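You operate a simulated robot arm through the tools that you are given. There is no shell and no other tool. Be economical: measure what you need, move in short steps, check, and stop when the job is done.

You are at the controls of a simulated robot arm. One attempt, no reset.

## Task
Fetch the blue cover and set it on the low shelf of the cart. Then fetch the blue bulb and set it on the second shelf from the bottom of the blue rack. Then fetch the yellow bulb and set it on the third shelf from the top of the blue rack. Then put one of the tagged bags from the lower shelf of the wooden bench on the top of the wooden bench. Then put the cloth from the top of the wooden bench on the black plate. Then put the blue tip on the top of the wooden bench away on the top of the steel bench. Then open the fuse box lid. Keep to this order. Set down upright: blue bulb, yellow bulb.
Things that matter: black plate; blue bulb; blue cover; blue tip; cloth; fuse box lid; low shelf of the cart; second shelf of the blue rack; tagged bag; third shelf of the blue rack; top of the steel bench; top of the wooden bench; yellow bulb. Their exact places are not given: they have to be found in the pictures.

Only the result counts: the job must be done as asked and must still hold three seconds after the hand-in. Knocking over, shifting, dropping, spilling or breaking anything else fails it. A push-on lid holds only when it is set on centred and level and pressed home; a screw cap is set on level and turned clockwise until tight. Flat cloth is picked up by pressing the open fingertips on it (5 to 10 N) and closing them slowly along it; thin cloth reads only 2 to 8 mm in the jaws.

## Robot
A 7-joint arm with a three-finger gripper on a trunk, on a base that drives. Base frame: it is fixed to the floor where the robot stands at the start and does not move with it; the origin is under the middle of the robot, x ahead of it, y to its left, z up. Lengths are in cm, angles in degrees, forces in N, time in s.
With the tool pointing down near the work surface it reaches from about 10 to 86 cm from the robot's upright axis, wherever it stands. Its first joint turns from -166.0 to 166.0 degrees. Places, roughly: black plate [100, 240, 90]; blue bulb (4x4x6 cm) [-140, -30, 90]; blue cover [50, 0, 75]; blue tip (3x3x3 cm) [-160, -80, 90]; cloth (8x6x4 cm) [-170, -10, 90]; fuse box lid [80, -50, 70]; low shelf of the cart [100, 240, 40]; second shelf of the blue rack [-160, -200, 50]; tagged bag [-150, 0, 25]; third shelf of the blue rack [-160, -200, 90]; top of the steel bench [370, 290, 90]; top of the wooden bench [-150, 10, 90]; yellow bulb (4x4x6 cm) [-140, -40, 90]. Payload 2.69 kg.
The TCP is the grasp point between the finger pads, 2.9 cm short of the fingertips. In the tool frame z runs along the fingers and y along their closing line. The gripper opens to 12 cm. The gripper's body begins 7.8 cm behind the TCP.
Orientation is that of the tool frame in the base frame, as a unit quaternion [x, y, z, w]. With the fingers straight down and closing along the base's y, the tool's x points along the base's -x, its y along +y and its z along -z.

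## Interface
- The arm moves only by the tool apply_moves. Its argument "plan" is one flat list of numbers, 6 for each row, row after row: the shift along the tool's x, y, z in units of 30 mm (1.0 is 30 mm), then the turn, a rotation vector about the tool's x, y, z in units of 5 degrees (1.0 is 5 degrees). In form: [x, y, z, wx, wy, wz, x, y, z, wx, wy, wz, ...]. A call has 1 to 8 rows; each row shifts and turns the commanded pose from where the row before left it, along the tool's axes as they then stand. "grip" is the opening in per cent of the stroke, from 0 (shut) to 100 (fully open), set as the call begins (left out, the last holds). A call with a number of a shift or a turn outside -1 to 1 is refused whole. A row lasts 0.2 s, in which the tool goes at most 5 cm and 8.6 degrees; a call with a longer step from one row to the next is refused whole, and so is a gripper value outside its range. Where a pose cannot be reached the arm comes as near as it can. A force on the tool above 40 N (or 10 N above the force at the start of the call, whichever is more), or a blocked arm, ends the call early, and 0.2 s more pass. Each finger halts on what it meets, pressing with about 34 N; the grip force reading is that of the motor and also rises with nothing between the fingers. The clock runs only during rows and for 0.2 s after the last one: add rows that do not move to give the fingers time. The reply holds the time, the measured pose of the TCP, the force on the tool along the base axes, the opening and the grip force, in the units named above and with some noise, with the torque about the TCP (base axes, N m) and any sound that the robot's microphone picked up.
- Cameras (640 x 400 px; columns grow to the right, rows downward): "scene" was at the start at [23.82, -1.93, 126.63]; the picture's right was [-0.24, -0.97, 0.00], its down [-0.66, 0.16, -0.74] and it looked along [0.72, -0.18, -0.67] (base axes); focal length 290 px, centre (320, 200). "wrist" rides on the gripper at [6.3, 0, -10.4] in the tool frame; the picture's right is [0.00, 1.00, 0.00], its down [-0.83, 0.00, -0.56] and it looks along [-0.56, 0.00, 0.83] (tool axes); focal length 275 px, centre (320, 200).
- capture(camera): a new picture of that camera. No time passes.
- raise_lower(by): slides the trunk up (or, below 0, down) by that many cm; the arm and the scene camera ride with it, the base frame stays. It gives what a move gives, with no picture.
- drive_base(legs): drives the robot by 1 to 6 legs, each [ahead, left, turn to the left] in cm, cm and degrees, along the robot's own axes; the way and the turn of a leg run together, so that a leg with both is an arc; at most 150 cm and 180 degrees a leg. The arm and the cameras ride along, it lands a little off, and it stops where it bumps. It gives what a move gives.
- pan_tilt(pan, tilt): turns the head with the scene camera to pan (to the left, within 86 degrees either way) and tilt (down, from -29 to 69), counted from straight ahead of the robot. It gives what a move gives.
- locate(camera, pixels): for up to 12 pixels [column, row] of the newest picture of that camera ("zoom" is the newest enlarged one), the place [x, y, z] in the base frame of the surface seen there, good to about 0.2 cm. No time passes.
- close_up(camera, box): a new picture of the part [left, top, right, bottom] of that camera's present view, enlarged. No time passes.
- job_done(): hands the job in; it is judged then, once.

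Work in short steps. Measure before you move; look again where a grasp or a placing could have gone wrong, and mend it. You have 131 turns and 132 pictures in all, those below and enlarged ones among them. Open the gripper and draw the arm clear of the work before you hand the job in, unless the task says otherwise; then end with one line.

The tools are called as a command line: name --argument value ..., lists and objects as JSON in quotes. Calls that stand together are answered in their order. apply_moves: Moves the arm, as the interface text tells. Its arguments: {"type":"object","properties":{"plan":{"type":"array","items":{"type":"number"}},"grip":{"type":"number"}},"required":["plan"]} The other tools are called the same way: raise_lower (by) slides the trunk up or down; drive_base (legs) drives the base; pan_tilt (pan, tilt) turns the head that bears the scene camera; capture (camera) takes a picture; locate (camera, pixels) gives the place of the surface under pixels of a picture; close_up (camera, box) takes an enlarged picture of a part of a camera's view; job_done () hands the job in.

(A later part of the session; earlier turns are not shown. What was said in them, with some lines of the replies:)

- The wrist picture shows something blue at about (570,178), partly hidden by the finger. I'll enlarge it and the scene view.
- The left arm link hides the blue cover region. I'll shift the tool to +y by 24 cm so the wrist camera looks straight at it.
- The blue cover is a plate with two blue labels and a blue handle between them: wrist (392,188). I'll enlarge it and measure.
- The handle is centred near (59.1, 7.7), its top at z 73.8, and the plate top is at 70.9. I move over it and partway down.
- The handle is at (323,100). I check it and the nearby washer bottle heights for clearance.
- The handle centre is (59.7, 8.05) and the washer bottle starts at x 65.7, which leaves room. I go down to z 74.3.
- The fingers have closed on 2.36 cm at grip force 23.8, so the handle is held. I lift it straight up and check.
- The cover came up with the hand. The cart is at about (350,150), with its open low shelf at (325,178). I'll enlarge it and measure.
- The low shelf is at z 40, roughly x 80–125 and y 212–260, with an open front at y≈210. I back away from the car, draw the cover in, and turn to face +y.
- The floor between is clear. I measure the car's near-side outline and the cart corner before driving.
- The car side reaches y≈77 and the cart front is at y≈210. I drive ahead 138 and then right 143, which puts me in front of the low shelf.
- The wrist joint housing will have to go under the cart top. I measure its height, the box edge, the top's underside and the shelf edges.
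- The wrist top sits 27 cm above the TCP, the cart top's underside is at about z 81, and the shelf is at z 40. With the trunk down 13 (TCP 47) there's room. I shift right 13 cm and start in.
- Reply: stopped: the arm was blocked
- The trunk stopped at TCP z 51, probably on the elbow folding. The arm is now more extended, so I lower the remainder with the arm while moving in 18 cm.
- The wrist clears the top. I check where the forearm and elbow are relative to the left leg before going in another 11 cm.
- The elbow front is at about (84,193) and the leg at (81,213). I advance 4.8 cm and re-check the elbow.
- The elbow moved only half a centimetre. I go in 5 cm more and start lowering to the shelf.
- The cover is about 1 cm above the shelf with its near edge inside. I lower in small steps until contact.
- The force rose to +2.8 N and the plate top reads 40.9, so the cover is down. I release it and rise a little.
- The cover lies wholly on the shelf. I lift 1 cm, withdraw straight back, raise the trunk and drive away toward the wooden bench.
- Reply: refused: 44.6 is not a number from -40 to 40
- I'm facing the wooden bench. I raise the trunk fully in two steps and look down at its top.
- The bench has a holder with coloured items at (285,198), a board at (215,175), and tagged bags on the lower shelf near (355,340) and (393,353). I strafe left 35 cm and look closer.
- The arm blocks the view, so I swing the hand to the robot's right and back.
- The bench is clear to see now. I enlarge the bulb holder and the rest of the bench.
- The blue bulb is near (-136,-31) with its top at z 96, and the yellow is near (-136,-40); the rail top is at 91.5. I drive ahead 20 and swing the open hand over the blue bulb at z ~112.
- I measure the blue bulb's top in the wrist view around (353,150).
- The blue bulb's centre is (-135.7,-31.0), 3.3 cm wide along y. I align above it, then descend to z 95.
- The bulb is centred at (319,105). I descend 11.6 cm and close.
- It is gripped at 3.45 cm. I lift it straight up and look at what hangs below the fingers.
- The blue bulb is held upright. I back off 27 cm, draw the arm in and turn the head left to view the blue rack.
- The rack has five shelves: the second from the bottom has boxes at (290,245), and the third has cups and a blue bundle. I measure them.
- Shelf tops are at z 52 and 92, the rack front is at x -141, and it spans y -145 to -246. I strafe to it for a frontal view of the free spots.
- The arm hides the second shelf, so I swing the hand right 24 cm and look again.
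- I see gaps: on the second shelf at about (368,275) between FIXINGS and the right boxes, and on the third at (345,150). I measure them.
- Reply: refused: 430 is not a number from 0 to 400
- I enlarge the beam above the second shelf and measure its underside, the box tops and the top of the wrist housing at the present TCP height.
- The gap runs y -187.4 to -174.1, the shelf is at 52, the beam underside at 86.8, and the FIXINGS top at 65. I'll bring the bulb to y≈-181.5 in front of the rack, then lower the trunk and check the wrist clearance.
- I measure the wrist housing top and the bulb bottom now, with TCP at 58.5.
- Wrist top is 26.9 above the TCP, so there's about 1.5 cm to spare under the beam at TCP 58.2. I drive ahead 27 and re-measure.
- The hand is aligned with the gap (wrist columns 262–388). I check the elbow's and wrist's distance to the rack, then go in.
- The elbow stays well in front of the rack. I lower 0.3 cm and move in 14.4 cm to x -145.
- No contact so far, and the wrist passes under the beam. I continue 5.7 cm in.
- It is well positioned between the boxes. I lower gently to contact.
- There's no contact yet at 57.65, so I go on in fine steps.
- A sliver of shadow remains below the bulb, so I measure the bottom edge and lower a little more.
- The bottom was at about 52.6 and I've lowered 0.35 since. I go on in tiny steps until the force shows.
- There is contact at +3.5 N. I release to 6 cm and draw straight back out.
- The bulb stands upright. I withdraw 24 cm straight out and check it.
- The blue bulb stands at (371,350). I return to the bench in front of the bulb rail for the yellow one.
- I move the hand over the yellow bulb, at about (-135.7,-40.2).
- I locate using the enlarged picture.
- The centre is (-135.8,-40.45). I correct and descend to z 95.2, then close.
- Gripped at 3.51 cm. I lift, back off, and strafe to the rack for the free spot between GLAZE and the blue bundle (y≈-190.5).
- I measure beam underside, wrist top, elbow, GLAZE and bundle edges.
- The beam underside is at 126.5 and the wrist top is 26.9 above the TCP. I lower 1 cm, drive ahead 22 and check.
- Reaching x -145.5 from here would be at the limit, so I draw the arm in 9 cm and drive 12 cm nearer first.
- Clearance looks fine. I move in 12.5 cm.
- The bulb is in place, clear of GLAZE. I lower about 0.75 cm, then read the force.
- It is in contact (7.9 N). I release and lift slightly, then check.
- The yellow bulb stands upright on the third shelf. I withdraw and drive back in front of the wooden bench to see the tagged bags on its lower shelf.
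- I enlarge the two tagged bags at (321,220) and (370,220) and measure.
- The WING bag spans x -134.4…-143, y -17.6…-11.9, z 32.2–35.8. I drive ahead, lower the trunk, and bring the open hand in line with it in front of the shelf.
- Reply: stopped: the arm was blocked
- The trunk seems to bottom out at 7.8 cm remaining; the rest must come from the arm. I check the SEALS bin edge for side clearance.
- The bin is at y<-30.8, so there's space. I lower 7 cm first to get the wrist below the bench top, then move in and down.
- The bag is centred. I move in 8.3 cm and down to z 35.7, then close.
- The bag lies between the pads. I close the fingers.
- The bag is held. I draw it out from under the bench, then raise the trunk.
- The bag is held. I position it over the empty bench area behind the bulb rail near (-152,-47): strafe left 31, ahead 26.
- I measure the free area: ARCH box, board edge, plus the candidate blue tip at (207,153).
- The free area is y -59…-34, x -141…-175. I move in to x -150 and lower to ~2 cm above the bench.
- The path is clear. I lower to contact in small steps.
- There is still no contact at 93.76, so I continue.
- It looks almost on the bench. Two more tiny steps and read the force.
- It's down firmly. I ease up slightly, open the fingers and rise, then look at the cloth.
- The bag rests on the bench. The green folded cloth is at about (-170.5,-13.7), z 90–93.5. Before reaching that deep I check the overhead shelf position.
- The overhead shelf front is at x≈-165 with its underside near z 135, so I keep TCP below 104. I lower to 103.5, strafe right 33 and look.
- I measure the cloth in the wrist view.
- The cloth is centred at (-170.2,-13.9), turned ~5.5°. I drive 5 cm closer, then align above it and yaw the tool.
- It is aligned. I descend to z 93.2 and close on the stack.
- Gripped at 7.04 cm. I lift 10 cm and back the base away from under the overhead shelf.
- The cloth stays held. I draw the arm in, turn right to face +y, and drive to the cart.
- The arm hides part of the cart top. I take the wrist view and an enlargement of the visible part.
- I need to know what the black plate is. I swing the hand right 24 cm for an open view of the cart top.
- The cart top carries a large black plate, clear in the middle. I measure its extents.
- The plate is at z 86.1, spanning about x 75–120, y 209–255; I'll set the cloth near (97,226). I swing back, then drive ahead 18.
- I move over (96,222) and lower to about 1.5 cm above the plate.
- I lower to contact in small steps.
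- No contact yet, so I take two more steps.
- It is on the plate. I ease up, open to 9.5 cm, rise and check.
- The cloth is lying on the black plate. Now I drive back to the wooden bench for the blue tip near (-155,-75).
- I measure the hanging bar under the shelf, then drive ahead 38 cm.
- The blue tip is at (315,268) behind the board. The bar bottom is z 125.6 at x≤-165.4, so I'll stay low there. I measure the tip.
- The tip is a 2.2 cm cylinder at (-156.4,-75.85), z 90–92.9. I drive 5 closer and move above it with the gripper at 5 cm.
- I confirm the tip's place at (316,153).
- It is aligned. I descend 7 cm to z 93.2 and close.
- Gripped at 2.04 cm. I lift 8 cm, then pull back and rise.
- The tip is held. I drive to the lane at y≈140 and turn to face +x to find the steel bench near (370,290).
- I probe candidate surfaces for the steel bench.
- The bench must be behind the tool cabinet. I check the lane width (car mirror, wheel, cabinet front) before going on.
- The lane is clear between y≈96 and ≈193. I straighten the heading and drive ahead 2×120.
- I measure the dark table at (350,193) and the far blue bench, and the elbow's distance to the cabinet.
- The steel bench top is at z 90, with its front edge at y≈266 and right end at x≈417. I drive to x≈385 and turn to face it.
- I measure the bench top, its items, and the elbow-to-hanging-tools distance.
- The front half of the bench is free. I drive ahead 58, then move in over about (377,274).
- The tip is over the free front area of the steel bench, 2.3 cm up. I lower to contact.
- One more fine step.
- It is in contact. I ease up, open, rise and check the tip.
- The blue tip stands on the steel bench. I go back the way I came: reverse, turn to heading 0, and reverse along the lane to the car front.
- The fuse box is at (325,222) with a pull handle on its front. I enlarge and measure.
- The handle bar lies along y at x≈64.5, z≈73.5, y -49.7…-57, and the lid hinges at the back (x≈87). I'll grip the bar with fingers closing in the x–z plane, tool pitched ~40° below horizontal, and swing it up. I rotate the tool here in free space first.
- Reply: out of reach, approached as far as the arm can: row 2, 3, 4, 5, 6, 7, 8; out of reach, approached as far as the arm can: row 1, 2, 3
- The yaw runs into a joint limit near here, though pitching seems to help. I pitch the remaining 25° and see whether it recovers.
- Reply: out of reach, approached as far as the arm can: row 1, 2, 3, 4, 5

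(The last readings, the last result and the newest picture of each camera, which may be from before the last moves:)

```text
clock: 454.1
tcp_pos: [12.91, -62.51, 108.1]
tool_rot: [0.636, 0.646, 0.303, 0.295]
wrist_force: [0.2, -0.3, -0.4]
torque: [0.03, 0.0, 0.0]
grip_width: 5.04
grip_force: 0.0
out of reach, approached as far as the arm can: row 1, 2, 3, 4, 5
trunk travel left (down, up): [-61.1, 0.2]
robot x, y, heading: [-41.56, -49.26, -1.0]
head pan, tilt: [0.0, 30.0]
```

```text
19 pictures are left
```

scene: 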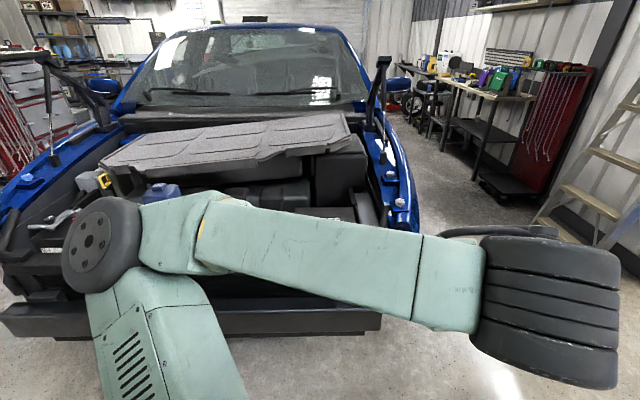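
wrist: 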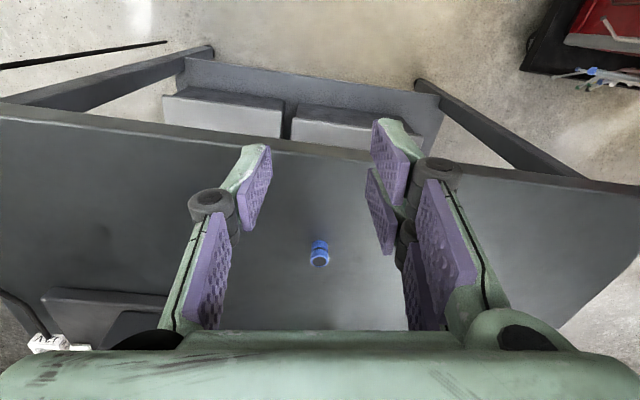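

The configuration is awkward this way round. The gripper is symmetric, so I roll the tool −180° about its own axis to the other side, where the joints should have more room.

apply_moves --plan '[0, 0, 0, 0, 0, -1, 0, 0, 0, 0, 0, -1, 0, 0, 0, 0, 0, -1, 0, 0, 0, 0, 0, -1, 0, 0, 0, 0, 0, -1, 0, 0, 0, 0, 0, -1, 0, 0, 0, 0, 0, -1, 0, 0, 0, 0, 0, -1]'

apply_moves --plan '[0, 0, 0, 0, 0, -1, 0, 0, 0, 0, 0, -1, 0, 0, 0, 0, 0, -1, 0, 0, 0, 0, 0, -1, 0, 0, 0, 0, 0, -1, 0, 0, 0, 0, 0, -1, 0, 0, 0, 0, 0, -1, 0, 0, 0, 0, 0, -1]'

apply_moves --plan '[0, 0, 0, 0, 0, -1, 0, 0, 0, 0, 0, -1, 0, 0, 0, 0, 0, -1, 0, 0, 0, 0, 0, -1, 0, 0, 0, 0, 0, -1, 0, 0, 0, 0, 0, -1, 0, 0, 0, 0, 0, -1, 0, 0, 0, 0, 0, -1]'

apply_moves --plan '[0, 0, 0, 0, 0, -1, 0, 0, 0, 0, 0, -1, 0, 0, 0, 0, 0, -1, 0, 0, 0, 0, 0, -1, 0, 0, 0, 0, 0, -1, 0, 0, 0, 0, 0, -1, 0, 0, 0, 0, 0, -1, 0, 0, 0, 0, 0, -1]'

apply_moves --plan '[0, 0, 0, 0, 0, -1, 0, 0, 0, 0, 0, -1, 0, 0, 0, 0, 0, -1, 0, 0, 0, 0, 0, -1]'

capture --camera "scene"

```text
clock: 455.9
tcp_pos: [12.9, -62.58, 108.11]
tool_rot: [0.375, 0.825, 0.184, 0.381]
wrist_force: [0.3, -0.3, 0.1]
torque: [0.01, 0.04, 0.01]
grip_width: 5.03
grip_force: 0.1
trunk travel left (down, up): [-61.1, 0.2]
robot x, y, heading: [-41.29, -49.41, -1.3]
head pan, tilt: [0.0, 30.0]
```

```text
clock: 457.7
tcp_pos: [12.93, -62.49, 108.1]
tool_rot: [0.07, 0.903, 0.042, 0.421]
wrist_force: [-0.8, -0.8, -0.3]
torque: [0.01, -0.03, -0.01]
grip_width: 5.08
grip_force: 0.0
trunk travel left (down, up): [-61.1, 0.2]
robot x, y, heading: [-41.13, -49.02, -1.2]
head pan, tilt: [0.0, 30.0]
```

```text
clock: 459.5
tcp_pos: [12.77, -62.45, 108.05]
tool_rot: [-0.243, 0.873, -0.105, 0.409]
wrist_force: [0.7, 1.5, -0.4]
torque: [0.01, -0.01, 0.03]
grip_width: 5.04
grip_force: 0.0
trunk travel left (down, up): [-61.1, 0.2]
robot x, y, heading: [-41.2, -48.91, -1.4]
head pan, tilt: [0.0, 30.0]
```

```text
clock: 461.3
tcp_pos: [12.91, -62.62, 108.2]
tool_rot: [-0.526, 0.738, -0.239, 0.35]
wrist_force: [-0.2, -0.4, 0.1]
torque: [0.0, 0.01, 0.01]
grip_width: 5.06
grip_force: 0.0
trunk travel left (down, up): [-61.1, 0.2]
robot x, y, heading: [-41.21, -49.58, -1.4]
head pan, tilt: [0.0, 30.0]
```

```text
clock: 462.3
tcp_pos: [12.89, -62.64, 108.09]
tool_rot: [0.646, -0.635, 0.295, -0.302]
wrist_force: [-0.5, 0.3, 0.7]
torque: [0.03, 0.0, -0.02]
grip_width: 5.04
grip_force: 0.1
trunk travel left (down, up): [-61.1, 0.2]
robot x, y, heading: [-41.39, -49.25, -1.2]
head pan, tilt: [0.0, 30.0]
```

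```text
18 pictures are left
```

scene: 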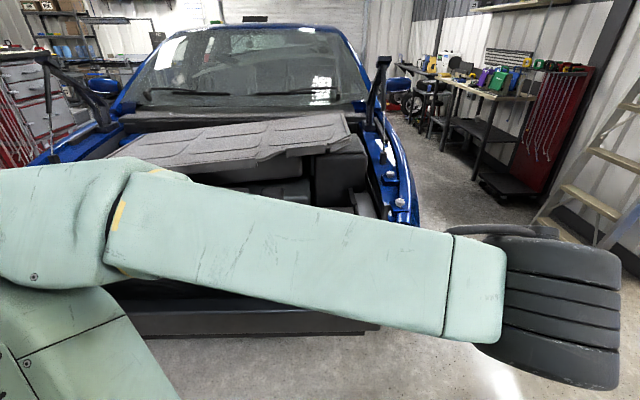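

Orientation is now good: tool points forward, 40° below horizontal, reachable without limits. I drive ahead 41 to the car and look with the wrist camera.

drive_base --legs '[[41, 0, 1.2]]'

raise_lower --by -20

capture --camera "wrist"

capture --camera "scene"

```text
clock: 464.8
tcp_pos: [54.57, -61.42, 108.14]
tool_rot: [0.654, -0.627, 0.291, -0.307]
wrist_force: [-0.8, -0.2, -0.5]
torque: [0.03, -0.02, 0.02]
grip_width: 5.01
grip_force: 0.1
trunk travel left (down, up): [-61.1, 0.2]
robot x, y, heading: [-0.07, -49.73, 0.1]
head pan, tilt: [0.0, 30.0]
```

```text
clock: 467.0
tcp_pos: [54.68, -61.47, 88.14]
tool_rot: [0.654, -0.627, 0.291, -0.306]
wrist_force: [0.5, -0.2, -0.3]
torque: [0.02, 0.0, 0.03]
grip_width: 5.04
grip_force: 0.1
trunk travel left (down, up): [-41.1, 20.2]
robot x, y, heading: [0.18, -49.21, 0.0]
head pan, tilt: [0.0, 30.0]
```

```text
17 pictures are left
```

wrist: 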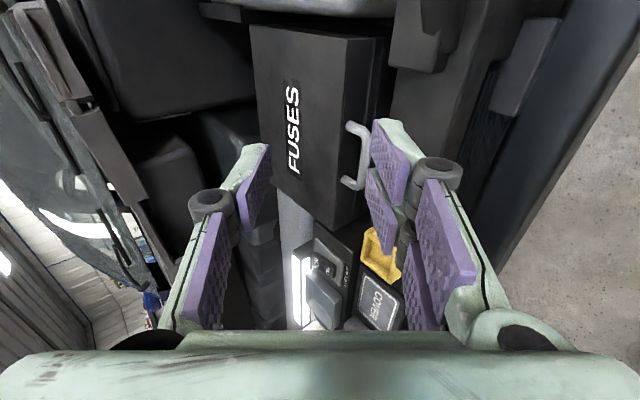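

```text
16 pictures are left
```

scene: 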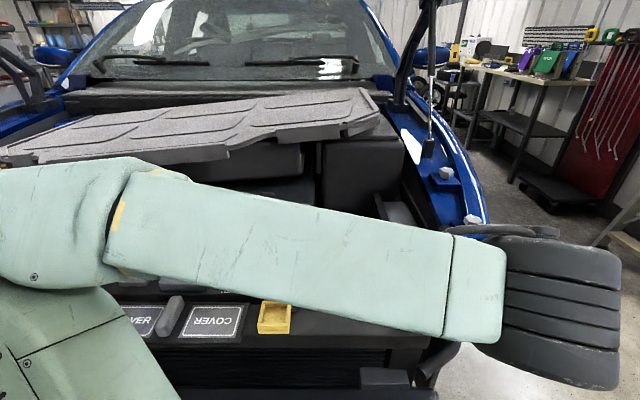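

The handle is visible at (357,157) in the wrist view. I enlarge it and locate the bar and its legs.

close_up --camera "wrist" --box '[240, 20, 400, 240]'

locate --camera "wrist" --pixels '[[367, 135], [364, 155], [361, 172], [352, 126], [348, 182], [347, 150], [342, 120], [320, 60], [255, 60], [280, 180], [340, 200], [375, 95]]'

```text
1.82 times, centred on (320, 130) of wrist
```

zoom: 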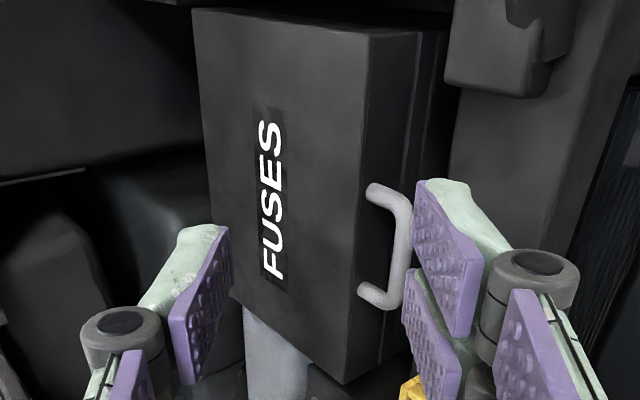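

```text
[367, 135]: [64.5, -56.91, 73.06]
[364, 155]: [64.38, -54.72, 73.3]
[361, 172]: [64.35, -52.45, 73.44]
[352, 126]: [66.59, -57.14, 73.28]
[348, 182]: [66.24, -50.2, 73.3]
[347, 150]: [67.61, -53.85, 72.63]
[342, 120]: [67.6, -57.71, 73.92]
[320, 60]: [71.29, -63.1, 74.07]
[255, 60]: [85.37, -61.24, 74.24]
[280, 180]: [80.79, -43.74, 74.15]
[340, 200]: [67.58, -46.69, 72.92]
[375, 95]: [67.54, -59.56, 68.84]
```

The bar centre is about (64.8,-53.7,73.1), with a 2.4 cm gap to the box face. I narrow the gripper to 2.5 cm and go to a pre-grasp point 8 cm back along the tool axis.

apply_moves --plan '[-0.81, 0.54, 0.89, 0, 0, 0, -0.81, 0.54, 0.89, 0, 0, 0, -0.81, 0.54, 0.85, 0, 0, 0, 0, 0, 0, 0, 0, 0]' --grip 21

capture --camera "wrist"

locate --camera "wrist" --pixels '[[320, 100], [320, 120], [320, 140], [330, 120], [340, 120], [335, 100], [335, 140]]'

```text
clock: 468.0
tcp_pos: [62.04, -56.47, 83.55]
tool_rot: [0.654, -0.627, 0.291, -0.306]
wrist_force: [-0.7, 0.7, 0.4]
torque: [-0.01, -0.03, -0.03]
grip_width: 2.52
grip_force: 0.0
out of reach, approached as far as the arm can: row 1, 2, 3
trunk travel left (down, up): [-41.1, 20.2]
robot x, y, heading: [-0.34, -49.64, 0.3]
head pan, tilt: [0.0, 30.0]
```

```text
14 pictures are left
```

wrist: 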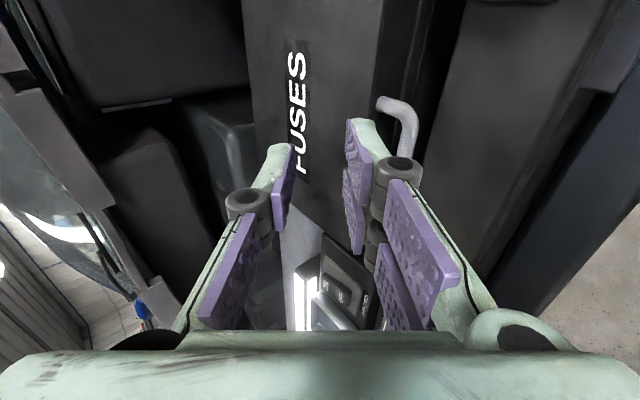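

```text
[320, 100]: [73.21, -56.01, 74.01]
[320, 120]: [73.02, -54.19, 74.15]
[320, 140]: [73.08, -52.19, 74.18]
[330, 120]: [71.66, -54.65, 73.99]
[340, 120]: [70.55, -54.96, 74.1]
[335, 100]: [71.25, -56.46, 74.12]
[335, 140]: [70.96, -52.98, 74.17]
```

This yaw stays near joint limits. A better way: with the fingers closing along y, I can pinch the handle across its two legs (8 cm wide) and the lid can pivot between the pads. I raise the trunk, roll the tool back 90° and reduce the pitch to 20° forward.

raise_lower --by 20

drive_base --legs '[[-20, 0, 0]]'

apply_moves --plan '[0, 0, 0, 0, 0, 1, 0, 0, 0, 0, 0, 1, 0, 0, 0, 0, 0, 1, 0, 0, 0, 0, 0, 1, 0, 0, 0, 0, 0, 1, 0, 0, 0, 0, 0, 1, 0, 0, 0, 0, 0, 1, 0, 0, 0, 0, 0, 1]' --grip 88

apply_moves --plan '[0, 0, 0, 0, 0, 1, 0, 0, 0, 0, 0, 1, 0, 0, 0, 0, 0, 1, 0, 0, 0, 0, 0, 1, 0, 0, 0, 0, 0, 1, 0, 0, 0, 0, 0, 1, 0, 0, 0, 0, 0, 1, 0, 0, 0, 0, 0, 1]'

apply_moves --plan '[0, 0, 0, 0, 0, 1, 0, 0, 0, 0, 0, 0.5, 0, 0, 0, 0, 1, 0, 0, 0, 0, 0, 1, 0, 0, 0, 0, 0, 1, 0, 0, 0, 0, 0, 1, 0, 0, 0, 0, 0, 1, 0, 0, 0, 0, 0, 1, 0]'

capture --camera "scene"

```text
clock: 470.2
tcp_pos: [61.88, -56.44, 103.58]
tool_rot: [0.654, -0.628, 0.291, -0.305]
wrist_force: [0.2, 0.3, 0.3]
torque: [0.0, 0.0, 0.0]
grip_width: 2.53
grip_force: 0.0
trunk travel left (down, up): [-61.1, 0.2]
robot x, y, heading: [0.19, -49.24, 0.0]
head pan, tilt: [0.0, 30.0]
```

```text
clock: 471.8
tcp_pos: [41.95, -56.55, 103.53]
tool_rot: [0.655, -0.627, 0.291, -0.306]
wrist_force: [0.4, 0.4, 0.5]
torque: [-0.01, -0.01, 0.0]
grip_width: 2.5
grip_force: 0.0
trunk travel left (down, up): [-61.1, 0.2]
robot x, y, heading: [-19.83, -49.78, 0.3]
head pan, tilt: [0.0, 30.0]
```

```text
clock: 473.6
tcp_pos: [42.08, -56.51, 103.48]
tool_rot: [-0.401, 0.813, -0.167, 0.387]
wrist_force: [-1.1, 0.5, 0.0]
torque: [0.03, 0.0, 0.02]
grip_width: 10.58
grip_force: 0.0
trunk travel left (down, up): [-61.1, 0.2]
robot x, y, heading: [-19.96, -49.37, 0.4]
head pan, tilt: [0.0, 30.0]
```

```text
clock: 475.4
tcp_pos: [41.98, -56.69, 103.57]
tool_rot: [-0.097, 0.902, -0.029, 0.42]
wrist_force: [-0.4, 0.0, -0.3]
torque: [0.05, 0.03, -0.01]
grip_width: 10.55
grip_force: 0.2
trunk travel left (down, up): [-61.1, 0.2]
robot x, y, heading: [-20.23, -49.36, 0.5]
head pan, tilt: [0.0, 30.0]
```

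```text
clock: 477.2
tcp_pos: [42.11, -56.56, 103.63]
tool_rot: [-0.038, 0.984, -0.009, 0.173]
wrist_force: [0.5, 0.3, 0.5]
torque: [-0.03, 0.02, -0.01]
grip_width: 10.56
grip_force: 0.0
trunk travel left (down, up): [-61.1, 0.2]
robot x, y, heading: [-19.77, -49.73, 0.3]
head pan, tilt: [0.0, 30.0]
```

```text
13 pictures are left
```

scene: 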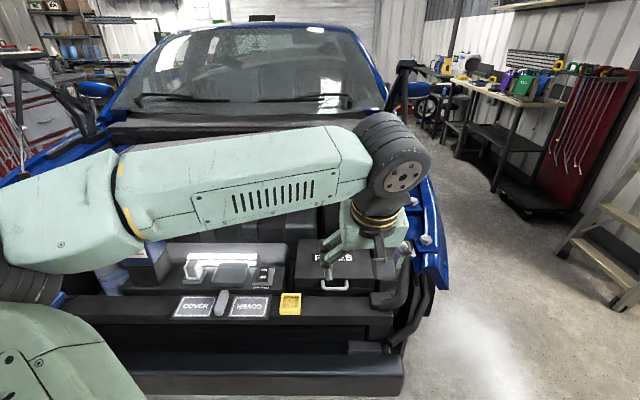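

The tool is now pitched 20° forward with the fingers along y. I correct the small yaw, drive ahead 23, lower the trunk 20 and view the handle.

apply_moves --plan '[0, 0, 0, 0, 0, 0.8, 0, 0.9, 0, 0, 0, 0]'

drive_base --legs '[[21, 0, 0]]'

raise_lower --by -20

capture --camera "wrist"

```text
clock: 477.8
tcp_pos: [41.94, -53.71, 103.45]
tool_rot: [-0.005, 0.985, -0.003, 0.172]
wrist_force: [0.1, -1.2, 0.2]
torque: [0.01, -0.05, -0.01]
grip_width: 10.55
grip_force: 0.0
trunk travel left (down, up): [-61.1, 0.2]
robot x, y, heading: [-19.92, -49.47, 0.5]
head pan, tilt: [0.0, 30.0]
```

```text
clock: 479.4
tcp_pos: [62.95, -53.64, 103.34]
tool_rot: [-0.005, 0.985, -0.002, 0.173]
wrist_force: [0.1, 0.0, -0.5]
torque: [0.02, 0.0, -0.02]
grip_width: 10.58
grip_force: 0.1
trunk travel left (down, up): [-61.1, 0.2]
robot x, y, heading: [1.12, -49.65, 0.4]
head pan, tilt: [0.0, 30.0]
```

```text
clock: 481.6
tcp_pos: [62.74, -53.61, 83.47]
tool_rot: [-0.004, 0.985, -0.003, 0.174]
wrist_force: [1.0, 0.0, 0.2]
torque: [0.0, -0.01, -0.01]
grip_width: 10.55
grip_force: 0.1
trunk travel left (down, up): [-41.1, 20.2]
robot x, y, heading: [1.17, -49.78, 0.1]
head pan, tilt: [0.0, 30.0]
```

```text
12 pictures are left
```

wrist: 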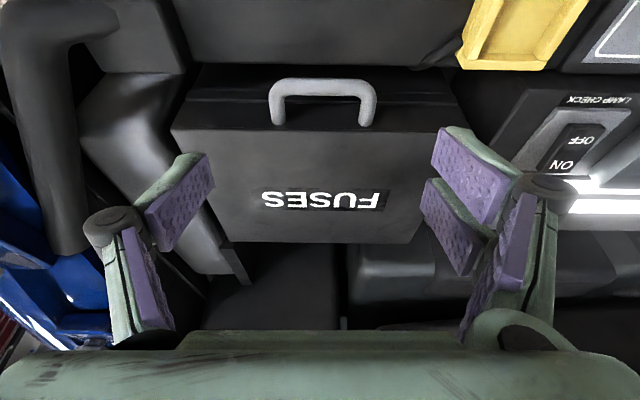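

The handle is in full view, centred at (323,97). I measure its bar, legs and corners.

locate --camera "wrist" --pixels '[[323, 86], [275, 100], [371, 100], [277, 118], [366, 118], [290, 86], [355, 86], [320, 130], [230, 240], [400, 240], [320, 240], [320, 62]]'

```text
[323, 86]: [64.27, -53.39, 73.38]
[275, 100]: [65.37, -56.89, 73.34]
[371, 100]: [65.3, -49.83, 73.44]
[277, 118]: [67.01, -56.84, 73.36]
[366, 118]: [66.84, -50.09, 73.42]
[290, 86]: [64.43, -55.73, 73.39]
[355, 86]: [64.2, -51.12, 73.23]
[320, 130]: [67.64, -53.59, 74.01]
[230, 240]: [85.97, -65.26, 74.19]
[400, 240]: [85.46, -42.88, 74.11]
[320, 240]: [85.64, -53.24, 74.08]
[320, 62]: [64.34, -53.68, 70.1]
```

The handle is 7.7 cm wide, centred at y -53.4, with the legs at z≈73. I descend along the tool axis to straddle it.

apply_moves --plan '[0.1, 0.07, 0.7, 0, 0, 0, 0.1, 0, 0.8, 0, 0, 0, 0.03, 0, 0.8, 0, 0, 0, 0, 0, 0.8, 0, 0, 0]'

capture --camera "wrist"

```text
clock: 482.6
tcp_pos: [65.52, -53.29, 74.52]
tool_rot: [-0.005, 0.985, -0.002, 0.174]
wrist_force: [-6.1, 2.7, 8.2]
torque: [0.46, -0.17, 0.46]
grip_width: 11.36
grip_force: 5.2
trunk travel left (down, up): [-41.1, 20.2]
robot x, y, heading: [0.99, -49.61, 0.2]
head pan, tilt: [0.0, 30.0]
```

```text
11 pictures are left
```

wrist: 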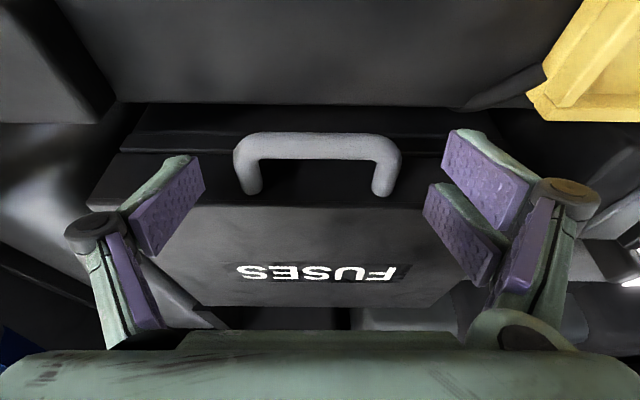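

There's light contact (8 N), likely a fingertip touching the lid's front edge. I back off 1 cm toward the robot and re-read the force.

apply_moves --plan '[0.1, 0, -0.15, 0, 0, 0, 0.2, 0, 0, 0, 0, 0, 0, 0, 0.05, 0, 0, 0]'

```text
clock: 483.4
tcp_pos: [64.6, -53.37, 74.46]
tool_rot: [-0.005, 0.985, -0.003, 0.174]
wrist_force: [-0.8, 0.3, -0.3]
torque: [0.01, -0.01, 0.01]
grip_width: 10.57
grip_force: 0.0
trunk travel left (down, up): [-41.1, 20.2]
robot x, y, heading: [1.1, -49.49, 0.4]
head pan, tilt: [0.0, 30.0]
```

Free now. I close on the handle's ends.

apply_moves --plan '[0, 0, 0, 0, 0, 0, 0, 0, 0, 0, 0, 0, 0, 0, 0, 0, 0, 0, 0, 0, 0, 0, 0, 0, 0, 0, 0, 0, 0, 0]' --grip 0

capture --camera "wrist"

```text
clock: 484.6
tcp_pos: [64.52, -53.4, 74.51]
tool_rot: [-0.005, 0.985, -0.003, 0.173]
wrist_force: [-0.9, -7.6, 2.3]
torque: [-0.6, -0.01, -0.16]
grip_width: 8.05
grip_force: 45.1
trunk travel left (down, up): [-41.1, 20.2]
robot x, y, heading: [0.98, -49.61, 0.4]
head pan, tilt: [0.0, 30.0]
```

```text
10 pictures are left
```

wrist: 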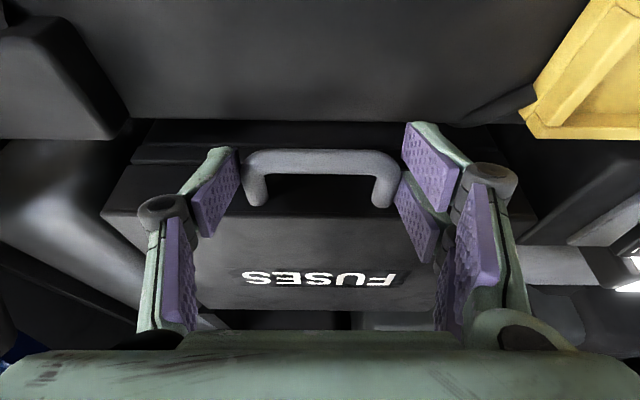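

Held at 8.05 cm. I swing it up along the hinge arc (radius ~20.8, hinge near x 86), first 20° in small rows.

apply_moves --plan '[-0.285, 0, -0.533, 0, 0, 0, -0.285, 0, -0.533, 0, 0, 0, -0.376, 0, -0.475, 0, 0, 0, -0.376, 0, -0.475, 0, 0, 0]'

capture --camera "wrist"

```text
clock: 485.6
tcp_pos: [66.25, -53.44, 81.32]
tool_rot: [-0.004, 0.985, -0.002, 0.172]
wrist_force: [13.6, -11.0, -14.2]
torque: [-0.09, 1.2, 0.11]
grip_width: 8.02
grip_force: 44.6
trunk travel left (down, up): [-41.1, 20.2]
robot x, y, heading: [0.96, -49.61, 0.4]
head pan, tilt: [0.0, 30.0]
```

```text
9 pictures are left
```

wrist: 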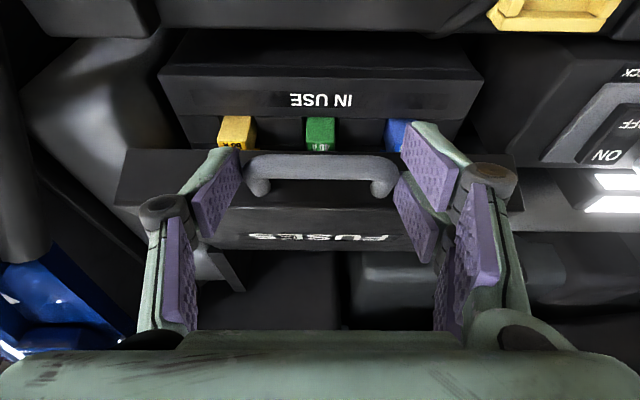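

The lid is opening; the force indicates I should stay slightly closer to the hinge. I continue 20°→50° with a bit more forward motion.

apply_moves --plan '[-0.52, -0.05, -0.4, 0, 0, 0, -0.49, -0.05, -0.38, 0, 0, 0, -0.54, 0, -0.3, 0, 0, 0, -0.54, 0, -0.3, 0, 0, 0, -0.58, 0, -0.2, 0, 0, 0, -0.58, 0, -0.2, 0, 0, 0]'

capture --camera "wrist"

```text
clock: 487.0
tcp_pos: [73.16, -53.37, 90.27]
tool_rot: [-0.006, 0.984, -0.002, 0.176]
wrist_force: [-13.1, 5.2, 18.5]
torque: [0.13, 0.05, 0.04]
grip_width: 7.41
grip_force: 44.6
trunk travel left (down, up): [-41.1, 20.2]
robot x, y, heading: [1.16, -49.41, 0.3]
head pan, tilt: [0.0, 30.0]
stopped in row 6: the force on the tool passed its limit at 42 N (the readings are from after the stop); the commanded pose is now the measured one
```

```text
8 pictures are left
```

wrist: 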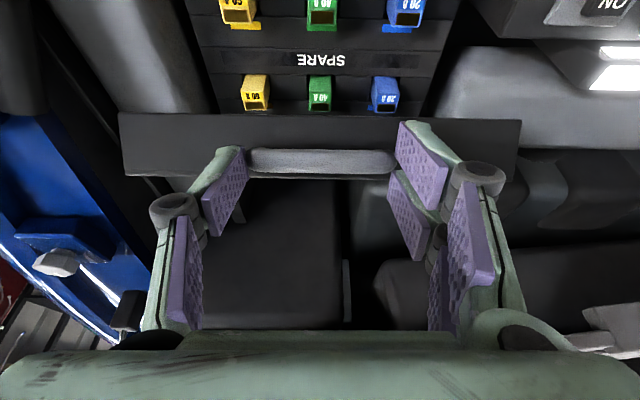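

The lid is at about 50°; the fingertips now press on the lid's front face (force along its normal). I turn the tool 15° with the lid to relieve that and read the force.

apply_moves --plan '[0.05, 0, -0.05, 0, 1, 0, 0, 0, -0.05, 0, 1, 0, 0, 0, 0, 0, 1, 0]'

```text
clock: 487.8
tcp_pos: [72.67, -53.57, 90.51]
tool_rot: [-0.003, 0.999, -0.003, 0.046]
wrist_force: [-22.0, 1.9, 31.6]
torque: [-0.32, 0.05, 0.45]
grip_width: 6.21
grip_force: 45.1
trunk travel left (down, up): [-41.1, 20.2]
robot x, y, heading: [0.94, -49.38, 0.3]
head pan, tilt: [0.0, 30.0]
```

The grip narrowed to 6.2 cm, so the handle may be slipping. I look before moving.

capture --camera "wrist"

```text
7 pictures are left
```

wrist: 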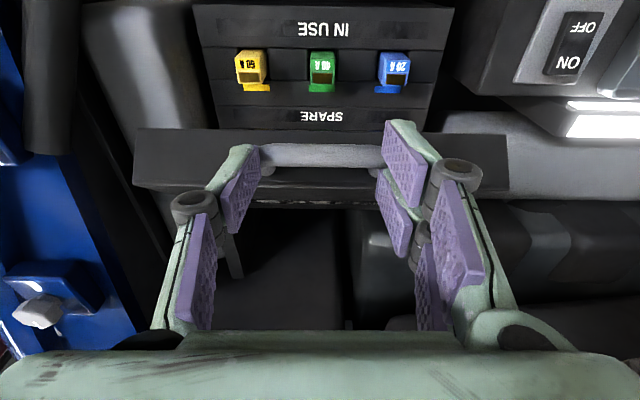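

The pads sit on the bar's rounded corners and are squeezing off it. I push inward along the handle legs (toward the lid face) about 0.9 cm to seat them back on the straight legs.

apply_moves --plan '[-0.07, 0, 0.1, 0, 0, 0, -0.07, 0, 0.1, 0, 0, 0, -0.07, 0, 0.1, 0, 0, 0]'

```text
clock: 488.2
tcp_pos: [73.1, -53.56, 90.13]
tool_rot: [-0.004, 0.999, -0.005, 0.045]
wrist_force: [-0.1, -0.1, -0.6]
torque: [0.03, 0.06, -0.04]
grip_width: 0.01
grip_force: 28.0
trunk travel left (down, up): [-41.1, 20.2]
robot x, y, heading: [1.25, -49.51, 0.7]
head pan, tilt: [0.0, 30.0]
stopped in row 1: the force on the tool passed its limit at 51 N (the readings are from after the stop); the commanded pose is now the measured one
```

The handle popped out of the grip. I check where the lid is now.

capture --camera "wrist"

locate --camera "wrist" --pixels '[[320, 155], [290, 155], [345, 155], [320, 185], [280, 185], [320, 120], [320, 80], [200, 160], [450, 160], [250, 230]]'

```text
6 pictures are left
```

wrist: 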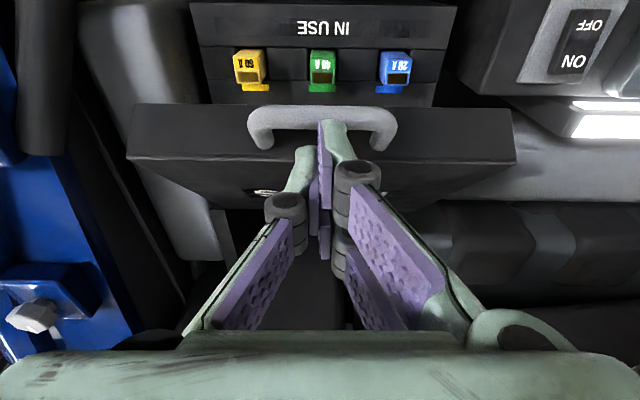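

```text
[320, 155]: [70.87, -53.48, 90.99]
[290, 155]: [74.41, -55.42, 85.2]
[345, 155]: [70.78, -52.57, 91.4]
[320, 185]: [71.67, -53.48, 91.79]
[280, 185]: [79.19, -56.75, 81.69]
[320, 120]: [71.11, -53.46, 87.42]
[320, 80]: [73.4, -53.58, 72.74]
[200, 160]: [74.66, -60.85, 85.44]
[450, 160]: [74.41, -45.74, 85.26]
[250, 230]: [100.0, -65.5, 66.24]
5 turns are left
```

Only 5 turns remain. The lid is staying at about 45° by itself. With closed fingers I go up, back and down in front of the handle bar, then push the bar and lid edge toward +x along the arc to open it fully.

apply_moves --plan '[-0.077, 0, -0.83, 0, 0, 0, -0.077, 0, -0.83, 0, 0, 0, 0.72, 0, -0.066, 0, 0, 0, 0.72, 0, -0.066, 0, 0, 0, 0.72, 0, -0.066, 0, 0, 0, 0.087, 0, 0.94, 0, 0, 0, 0.087, 0, 0.94, 0, 0, 0, 0.087, 0, 0.94, 0, 0, 0]' --grip 0

apply_moves --plan '[-0.664, 0, 0.061, 0, 0, 0, -0.664, 0, 0.061, 0, 0, 0, -0.695, 0, -0.27, 0, 0, 0, -0.704, 0, -0.37, 0, 0, 0, -0.695, 0, -0.27, 0, 0, 0, -0.689, 0, -0.204, 0, 0, 0, -0.682, 0, -0.138, 0, 0, 0, -0.676, 0, -0.071, 0, 0, 0]'

apply_moves --plan '[-0.5, 0, -0.02, 0, 0, 0, -0.5, 0, -0.02, 0, 0, 0]'

capture --camera "wrist"

locate --camera "wrist" --pixels '[[200, 160], [450, 160], [250, 200], [320, 120], [290, 130], [350, 130], [250, 100], [400, 100], [400, 200], [230, 250]]'

```text
clock: 490.0
tcp_pos: [66.55, -53.46, 86.88]
tool_rot: [-0.004, 0.999, -0.003, 0.044]
wrist_force: [-0.9, -0.3, -0.4]
torque: [-0.01, 0.02, 0.02]
grip_width: 0.0
grip_force: 28.2
trunk travel left (down, up): [-41.1, 20.2]
robot x, y, heading: [1.14, -49.19, 0.2]
head pan, tilt: [0.0, 30.0]
```

```text
clock: 491.8
tcp_pos: [82.65, -53.48, 91.81]
tool_rot: [-0.005, 0.999, -0.003, 0.043]
wrist_force: [0.7, 0.3, 0.6]
torque: [-0.02, -0.01, 0.03]
grip_width: 0.0
grip_force: 28.8
trunk travel left (down, up): [-41.1, 20.2]
robot x, y, heading: [1.11, -49.48, 0.5]
head pan, tilt: [0.0, 30.0]
```

```text
clock: 492.4
tcp_pos: [85.84, -53.51, 92.11]
tool_rot: [-0.005, 0.999, -0.003, 0.044]
wrist_force: [0.1, -0.7, -0.2]
torque: [-0.02, -0.01, 0.01]
grip_width: 0.0
grip_force: 28.2
trunk travel left (down, up): [-41.1, 20.2]
robot x, y, heading: [0.88, -49.68, 0.1]
head pan, tilt: [0.0, 30.0]
```

```text
5 pictures are left
```

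wrist: 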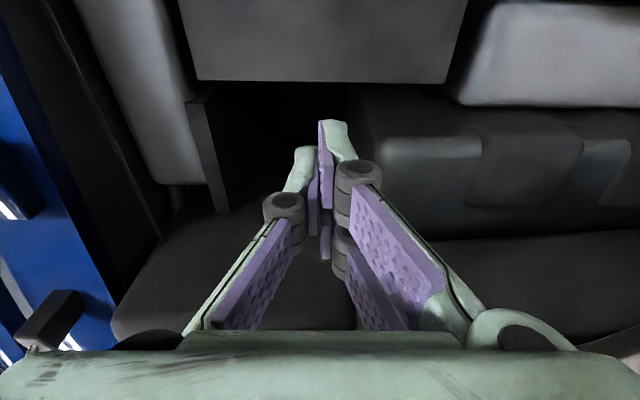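

```text
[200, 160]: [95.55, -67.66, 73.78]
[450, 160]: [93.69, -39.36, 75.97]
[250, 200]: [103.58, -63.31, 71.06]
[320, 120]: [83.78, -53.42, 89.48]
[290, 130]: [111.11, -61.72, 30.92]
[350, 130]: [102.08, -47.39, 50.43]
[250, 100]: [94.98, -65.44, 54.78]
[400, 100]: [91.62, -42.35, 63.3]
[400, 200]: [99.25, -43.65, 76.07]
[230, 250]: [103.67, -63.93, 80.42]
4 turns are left
```

No contact: the lid had fallen shut. I regrip more securely with the near-vertical tool: pads centred on the straight legs (x 66.1), tips just below them; then look at the grip.

apply_moves --plan '[0.8275, 0.03, -0.074, 0, 0, 0, 0.8275, 0, -0.074, 0, 0, 0, 0.8275, 0, -0.074, 0, 0, 0, 0.8275, 0, -0.074, 0, 0, 0, 0.8275, 0, -0.074, 0, 0, 0, 0.8275, 0, -0.074, 0, 0, 0, 0.8275, 0, -0.074, 0, 0, 0, 0.8275, 0, -0.074, 0, 0, 0]' --grip 88

apply_moves --plan '[0.063, 0, 0.705, 0, 0, 0, 0.063, 0, 0.705, 0, 0, 0, 0.063, 0, 0.705, 0, 0, 0, 0.063, 0, 0.705, 0, 0, 0, 0.063, 0, 0.705, 0, 0, 0, 0.063, 0, 0.705, 0, 0, 0, 0.063, 0, 0.705, 0, 0, 0, 0.063, 0, 0.705, 0, 0, 0]'

apply_moves --plan '[0, 0, 0, 0, 0, 0, 0, 0, 0, 0, 0, 0, 0, 0, 0, 0, 0, 0, 0, 0, 0, 0, 0, 0, 0, 0, 0, 0, 0, 0, 0, 0, 0, 0, 0, 0]' --grip 0

capture --camera "wrist"

```text
clock: 494.2
tcp_pos: [65.59, -53.51, 92.18]
tool_rot: [-0.005, 0.999, -0.003, 0.044]
wrist_force: [-0.5, -0.9, 0.3]
torque: [0.02, -0.03, 0.01]
grip_width: 10.58
grip_force: 0.1
trunk travel left (down, up): [-41.1, 20.2]
robot x, y, heading: [0.79, -49.37, 0.6]
head pan, tilt: [0.0, 30.0]
```

```text
clock: 496.0
tcp_pos: [65.57, -53.59, 75.38]
tool_rot: [-0.003, 0.999, -0.003, 0.045]
wrist_force: [3.0, 1.2, 6.3]
torque: [0.45, -0.15, -0.06]
grip_width: 11.07
grip_force: 3.4
trunk travel left (down, up): [-41.1, 20.2]
robot x, y, heading: [0.98, -49.53, 0.3]
head pan, tilt: [0.0, 30.0]
```

```text
clock: 496.7
tcp_pos: [65.54, -52.67, 75.95]
tool_rot: [-0.011, 0.999, 0.003, 0.051]
wrist_force: [-10.6, 25.0, 45.7]
torque: [2.51, -0.74, 0.97]
grip_width: 8.42
grip_force: 23.3
trunk travel left (down, up): [-41.1, 20.2]
robot x, y, heading: [0.91, -49.4, 0.6]
head pan, tilt: [0.0, 30.0]
stopped in row 3: the force on the tool passed its limit at 43 N (the readings are from after the stop); the commanded pose is now the measured one
```

```text
4 pictures are left
3 turns are left
```

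wrist: 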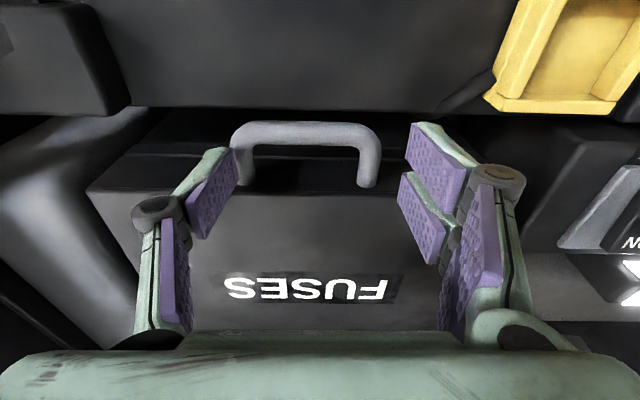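

The left finger touched the lid side because it was opened too wide and too far forward. With 3 turns left, I redo the grasp that worked earlier (20° pitch, x 64.85, 9.2 cm opening). Then I swing along a corrected arc (hinge at x 86, z 70.5, from the force and slip data) past 90°.

apply_moves --plan '[0, 0, -1, 0, 0, 0, 0, 0, -1, 0, 0, 0, 0, 0, 0, 0, -0.943, 0, 0, 0, 0, 0, -0.943, 0, 0, 0, 0, 0, -0.943, 0]' --grip 77

apply_moves --plan '[0.215, -0.06, 0.575, 0, 0, 0, 0.215, -0.06, 0.575, 0, 0, 0, 0.215, -0.06, 0.575, 0, 0, 0, 0.215, -0.06, 0.575, 0, 0, 0]'

apply_moves --plan '[0, 0, 0, 0, 0, 0, 0, 0, 0, 0, 0, 0, 0, 0, 0, 0, 0, 0, 0, 0, 0, 0, 0, 0, 0, 0, 0, 0, 0, 0]' --grip 0

apply_moves --plan '[-0.323, 0, -0.512, 0, 0, 0, -0.323, 0, -0.512, 0, 0, 0, -0.407, 0, -0.45, 0, 0, 0, -0.407, 0, -0.45, 0, 0, 0, -0.478, 0, -0.373, 0, 0, 0, -0.478, 0, -0.373, 0, 0, 0, -0.536, 0, -0.284, 0, 0, 0, -0.536, 0, -0.284, 0, 0, 0]'

apply_moves --plan '[-0.578, 0, -0.185, 0, 0, 0, -0.578, 0, -0.185, 0, 0, 0, -0.6, 0, -0.083, 0, 0, 0, -0.6, 0, -0.083, 0, 0, 0, -0.605, 0, 0.023, 0, 0, 0, -0.605, 0, 0.023, 0, 0, 0, -0.594, 0, 0.128, 0, 0, 0, -0.594, 0, 0.128, 0, 0, 0]'

apply_moves --plan '[-0.561, 0, 0.229, 0, 0, 0, -0.561, 0, 0.229, 0, 0, 0, -0.512, 0, 0.323, 0, 0, 0]'

capture --camera "wrist"

```text
clock: 497.9
tcp_pos: [64.98, -53.35, 81.45]
tool_rot: [-0.006, 0.986, 0.0, 0.169]
wrist_force: [-0.2, -0.4, -0.3]
torque: [-0.02, 0.0, 0.01]
grip_width: 9.26
grip_force: 0.0
trunk travel left (down, up): [-41.1, 20.2]
robot x, y, heading: [1.06, -49.76, 0.5]
head pan, tilt: [0.0, 30.0]
```

```text
clock: 498.9
tcp_pos: [64.93, -53.89, 74.01]
tool_rot: [-0.006, 0.986, -0.001, 0.168]
wrist_force: [-3.6, -0.7, 1.7]
torque: [0.02, -0.04, 0.17]
grip_width: 9.36
grip_force: 0.9
trunk travel left (down, up): [-41.1, 20.2]
robot x, y, heading: [0.97, -49.31, 0.2]
head pan, tilt: [0.0, 30.0]
```

```text
clock: 499.9
tcp_pos: [64.92, -53.49, 74.18]
tool_rot: [-0.01, 0.985, 0.004, 0.169]
wrist_force: [-9.5, 3.4, 14.4]
torque: [0.48, -0.01, 0.79]
grip_width: 8.08
grip_force: 45.2
trunk travel left (down, up): [-41.1, 20.2]
robot x, y, heading: [1.01, -49.54, 0.6]
head pan, tilt: [0.0, 30.0]
stopped in row 4: the force on the tool passed its limit at 41 N (the readings are from after the stop); the commanded pose is now the measured one
```

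```text
clock: 501.7
tcp_pos: [71.71, -53.43, 86.65]
tool_rot: [-0.01, 0.986, 0.004, 0.169]
wrist_force: [-8.8, -1.2, -1.9]
torque: [0.32, 1.27, 0.76]
grip_width: 8.04
grip_force: 44.5
trunk travel left (down, up): [-41.1, 20.2]
robot x, y, heading: [1.09, -49.92, 0.5]
head pan, tilt: [0.0, 30.0]
```

```text
clock: 503.1
tcp_pos: [80.82, -49.76, 91.48]
tool_rot: [-0.041, 0.984, 0.022, 0.169]
wrist_force: [-4.4, 63.1, 7.0]
torque: [0.98, 0.59, 1.51]
grip_width: 0.0
grip_force: 29.8
trunk travel left (down, up): [-41.1, 20.2]
robot x, y, heading: [1.01, -49.55, 1.1]
head pan, tilt: [0.0, 30.0]
stopped in row 6: the force on the tool passed its limit at 55 N (the readings are from after the stop); the commanded pose is now the measured one
```

```text
clock: 503.6
tcp_pos: [83.46, -49.56, 91.86]
tool_rot: [-0.042, 0.984, 0.026, 0.173]
wrist_force: [0.2, 13.5, 17.3]
torque: [0.18, -0.3, 0.32]
grip_width: 0.6
grip_force: 28.5
trunk travel left (down, up): [-41.1, 20.2]
robot x, y, heading: [0.83, -49.18, 1.1]
head pan, tilt: [0.0, 30.0]
stopped in row 2: the force on the tool passed its limit at 74 N (the readings are from after the stop); the commanded pose is now the measured one
```

```text
3 pictures are left
2 turns are left
```

wrist: 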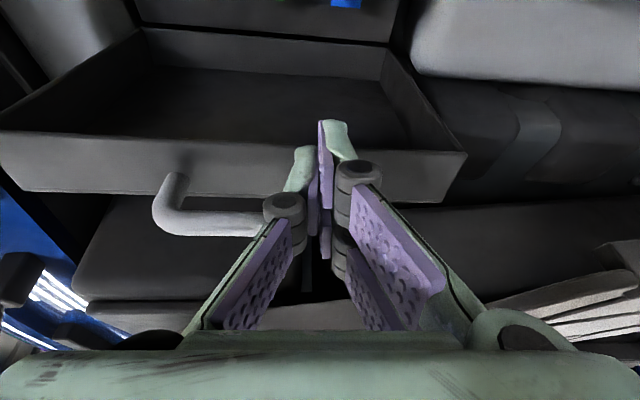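

The grip slipped near 70°, but the closed fingers are now in front of the raised lid and handle leg, which are nearly vertical. I push on in +x in short calls to carry the lid past vertical, then look.

apply_moves --plan '[-0.469, -0.046, 0.169, 0, 0, 0, -0.469, -0.046, 0.169, 0, 0, 0]' --grip 0

apply_moves --plan '[-0.469, -0.046, 0.169, 0, 0, 0, -0.469, -0.046, 0.169, 0, 0, 0]'

apply_moves --plan '[-0.469, -0.046, 0.169, 0, 0, 0]'

capture --camera "wrist"

locate --camera "wrist" --pixels '[[100, 180], [430, 180], [170, 190], [220, 220], [250, 80], [200, 60], [400, 150], [60, 170], [250, 170], [250, 30], [150, 250], [400, 230]]'

```text
clock: 504.2
tcp_pos: [86.26, -49.62, 92.02]
tool_rot: [-0.043, 0.983, 0.026, 0.175]
wrist_force: [0.6, 2.9, 15.5]
torque: [-0.03, -0.07, 0.03]
grip_width: 0.02
grip_force: 28.8
trunk travel left (down, up): [-41.1, 20.2]
robot x, y, heading: [0.66, -49.28, 0.9]
head pan, tilt: [0.0, 30.0]
stopped in row 2: the force on the tool passed its limit at 41 N (the readings are from after the stop); the commanded pose is now the measured one
```

```text
clock: 504.8
tcp_pos: [89.11, -49.88, 91.77]
tool_rot: [-0.043, 0.984, 0.026, 0.173]
wrist_force: [2.5, 4.2, 15.0]
torque: [-0.03, -0.08, 0.06]
grip_width: 0.62
grip_force: 28.6
trunk travel left (down, up): [-41.1, 20.2]
robot x, y, heading: [0.59, -49.3, 1.1]
head pan, tilt: [0.0, 30.0]
```

```text
clock: 505.2
tcp_pos: [90.37, -49.68, 91.84]
tool_rot: [-0.042, 0.984, 0.026, 0.171]
wrist_force: [-22.7, 8.1, 15.0]
torque: [0.13, 0.66, 0.28]
grip_width: 0.01
grip_force: 28.9
trunk travel left (down, up): [-41.1, 20.2]
robot x, y, heading: [0.9, -49.3, 1.1]
head pan, tilt: [0.0, 30.0]
```

```text
2 pictures are left
```

wrist: 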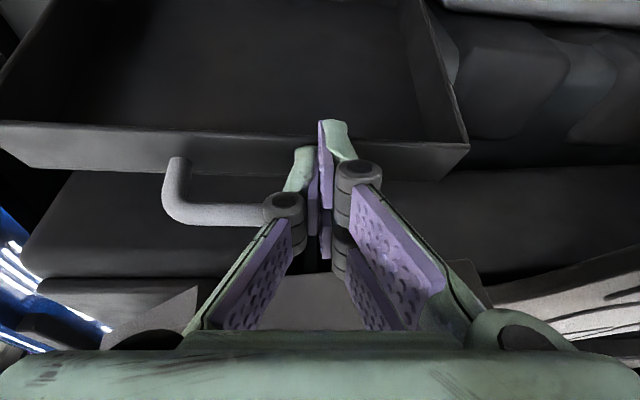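

```text
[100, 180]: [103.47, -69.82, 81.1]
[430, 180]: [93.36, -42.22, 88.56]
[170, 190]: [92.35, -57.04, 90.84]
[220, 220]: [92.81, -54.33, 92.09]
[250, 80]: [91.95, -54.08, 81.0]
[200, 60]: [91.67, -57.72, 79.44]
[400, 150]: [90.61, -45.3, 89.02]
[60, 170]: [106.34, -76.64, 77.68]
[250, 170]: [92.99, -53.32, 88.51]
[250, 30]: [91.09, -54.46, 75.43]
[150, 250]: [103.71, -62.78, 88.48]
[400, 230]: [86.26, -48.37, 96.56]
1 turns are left
```

The lid's inner panel leans back about 9° past vertical (x 91.1 at z 75 to 92.0 at z 81) and rests at its stop. I unload the finger gently, draw up and back clear, open the gripper, back the base off and hand in.

apply_moves --plan '[-0.046, 0.005, -0.125, 0, 0, 0, 0.071, 0.012, -0.096, 0, 0, 0, 0.122, 0.019, -0.15, 0, 0, 0, 0.221, 0.04, -0.363, 0, 0, 0, 0.355, 0.058, -0.482, 0, 0, 0, 0.454, 0.08, -0.695, 0, 0, 0, 0.454, 0.08, -0.695, 0, 0, 0, 0.668, 0.09, -0.595, 0, 0, 0]'

apply_moves --plan '[0.725, 0.083, -0.438, 0, 0, 0, 0.725, 0.083, -0.438, 0, 0, 0, 0.725, 0.083, -0.438, 0, 0, 0, 0.725, 0.083, -0.438, 0, 0, 0, 0.725, 0.083, -0.438, 0, 0, 0, 0.725, 0.083, -0.438, 0, 0, 0, 0.725, 0.083, -0.438, 0, 0, 0, 0.725, 0.083, -0.438, 0, 0, 0]' --grip 50

drive_base --legs '[[-20, 0, 0]]'

job_done

```text
clock: 507.0
tcp_pos: [80.9, -49.68, 98.34]
tool_rot: [-0.042, 0.984, 0.027, 0.171]
wrist_force: [0.1, -0.5, 0.4]
torque: [0.01, 0.0, 0.0]
grip_width: 0.0
grip_force: 28.6
trunk travel left (down, up): [-41.1, 20.2]
robot x, y, heading: [0.25, -49.43, 1.1]
head pan, tilt: [0.0, 30.0]
```

```text
clock: 508.8
tcp_pos: [60.87, -49.5, 102.38]
tool_rot: [-0.042, 0.984, 0.026, 0.172]
wrist_force: [-0.2, 0.7, -0.1]
torque: [0.0, 0.02, 0.0]
grip_width: 5.99
grip_force: 0.0
trunk travel left (down, up): [-41.1, 20.2]
robot x, y, heading: [0.95, -49.18, 1.0]
head pan, tilt: [0.0, 30.0]
```

```text
clock: 510.4
tcp_pos: [41.0, -50.13, 102.39]
tool_rot: [-0.041, 0.984, 0.025, 0.172]
wrist_force: [0.5, 0.1, -0.6]
torque: [0.02, 0.01, 0.0]
grip_width: 6.01
grip_force: 0.1
trunk travel left (down, up): [-41.1, 20.2]
robot x, y, heading: [-18.79, -49.62, 0.9]
head pan, tilt: [0.0, 30.0]
```

```text
The job is handed in.
```

All seven steps were done in order and handed in, and the fuse box lid was last seen leaning about 9° past vertical; I did not look again after drawing the arm back, and it had slipped from the grip and fallen shut once before that.
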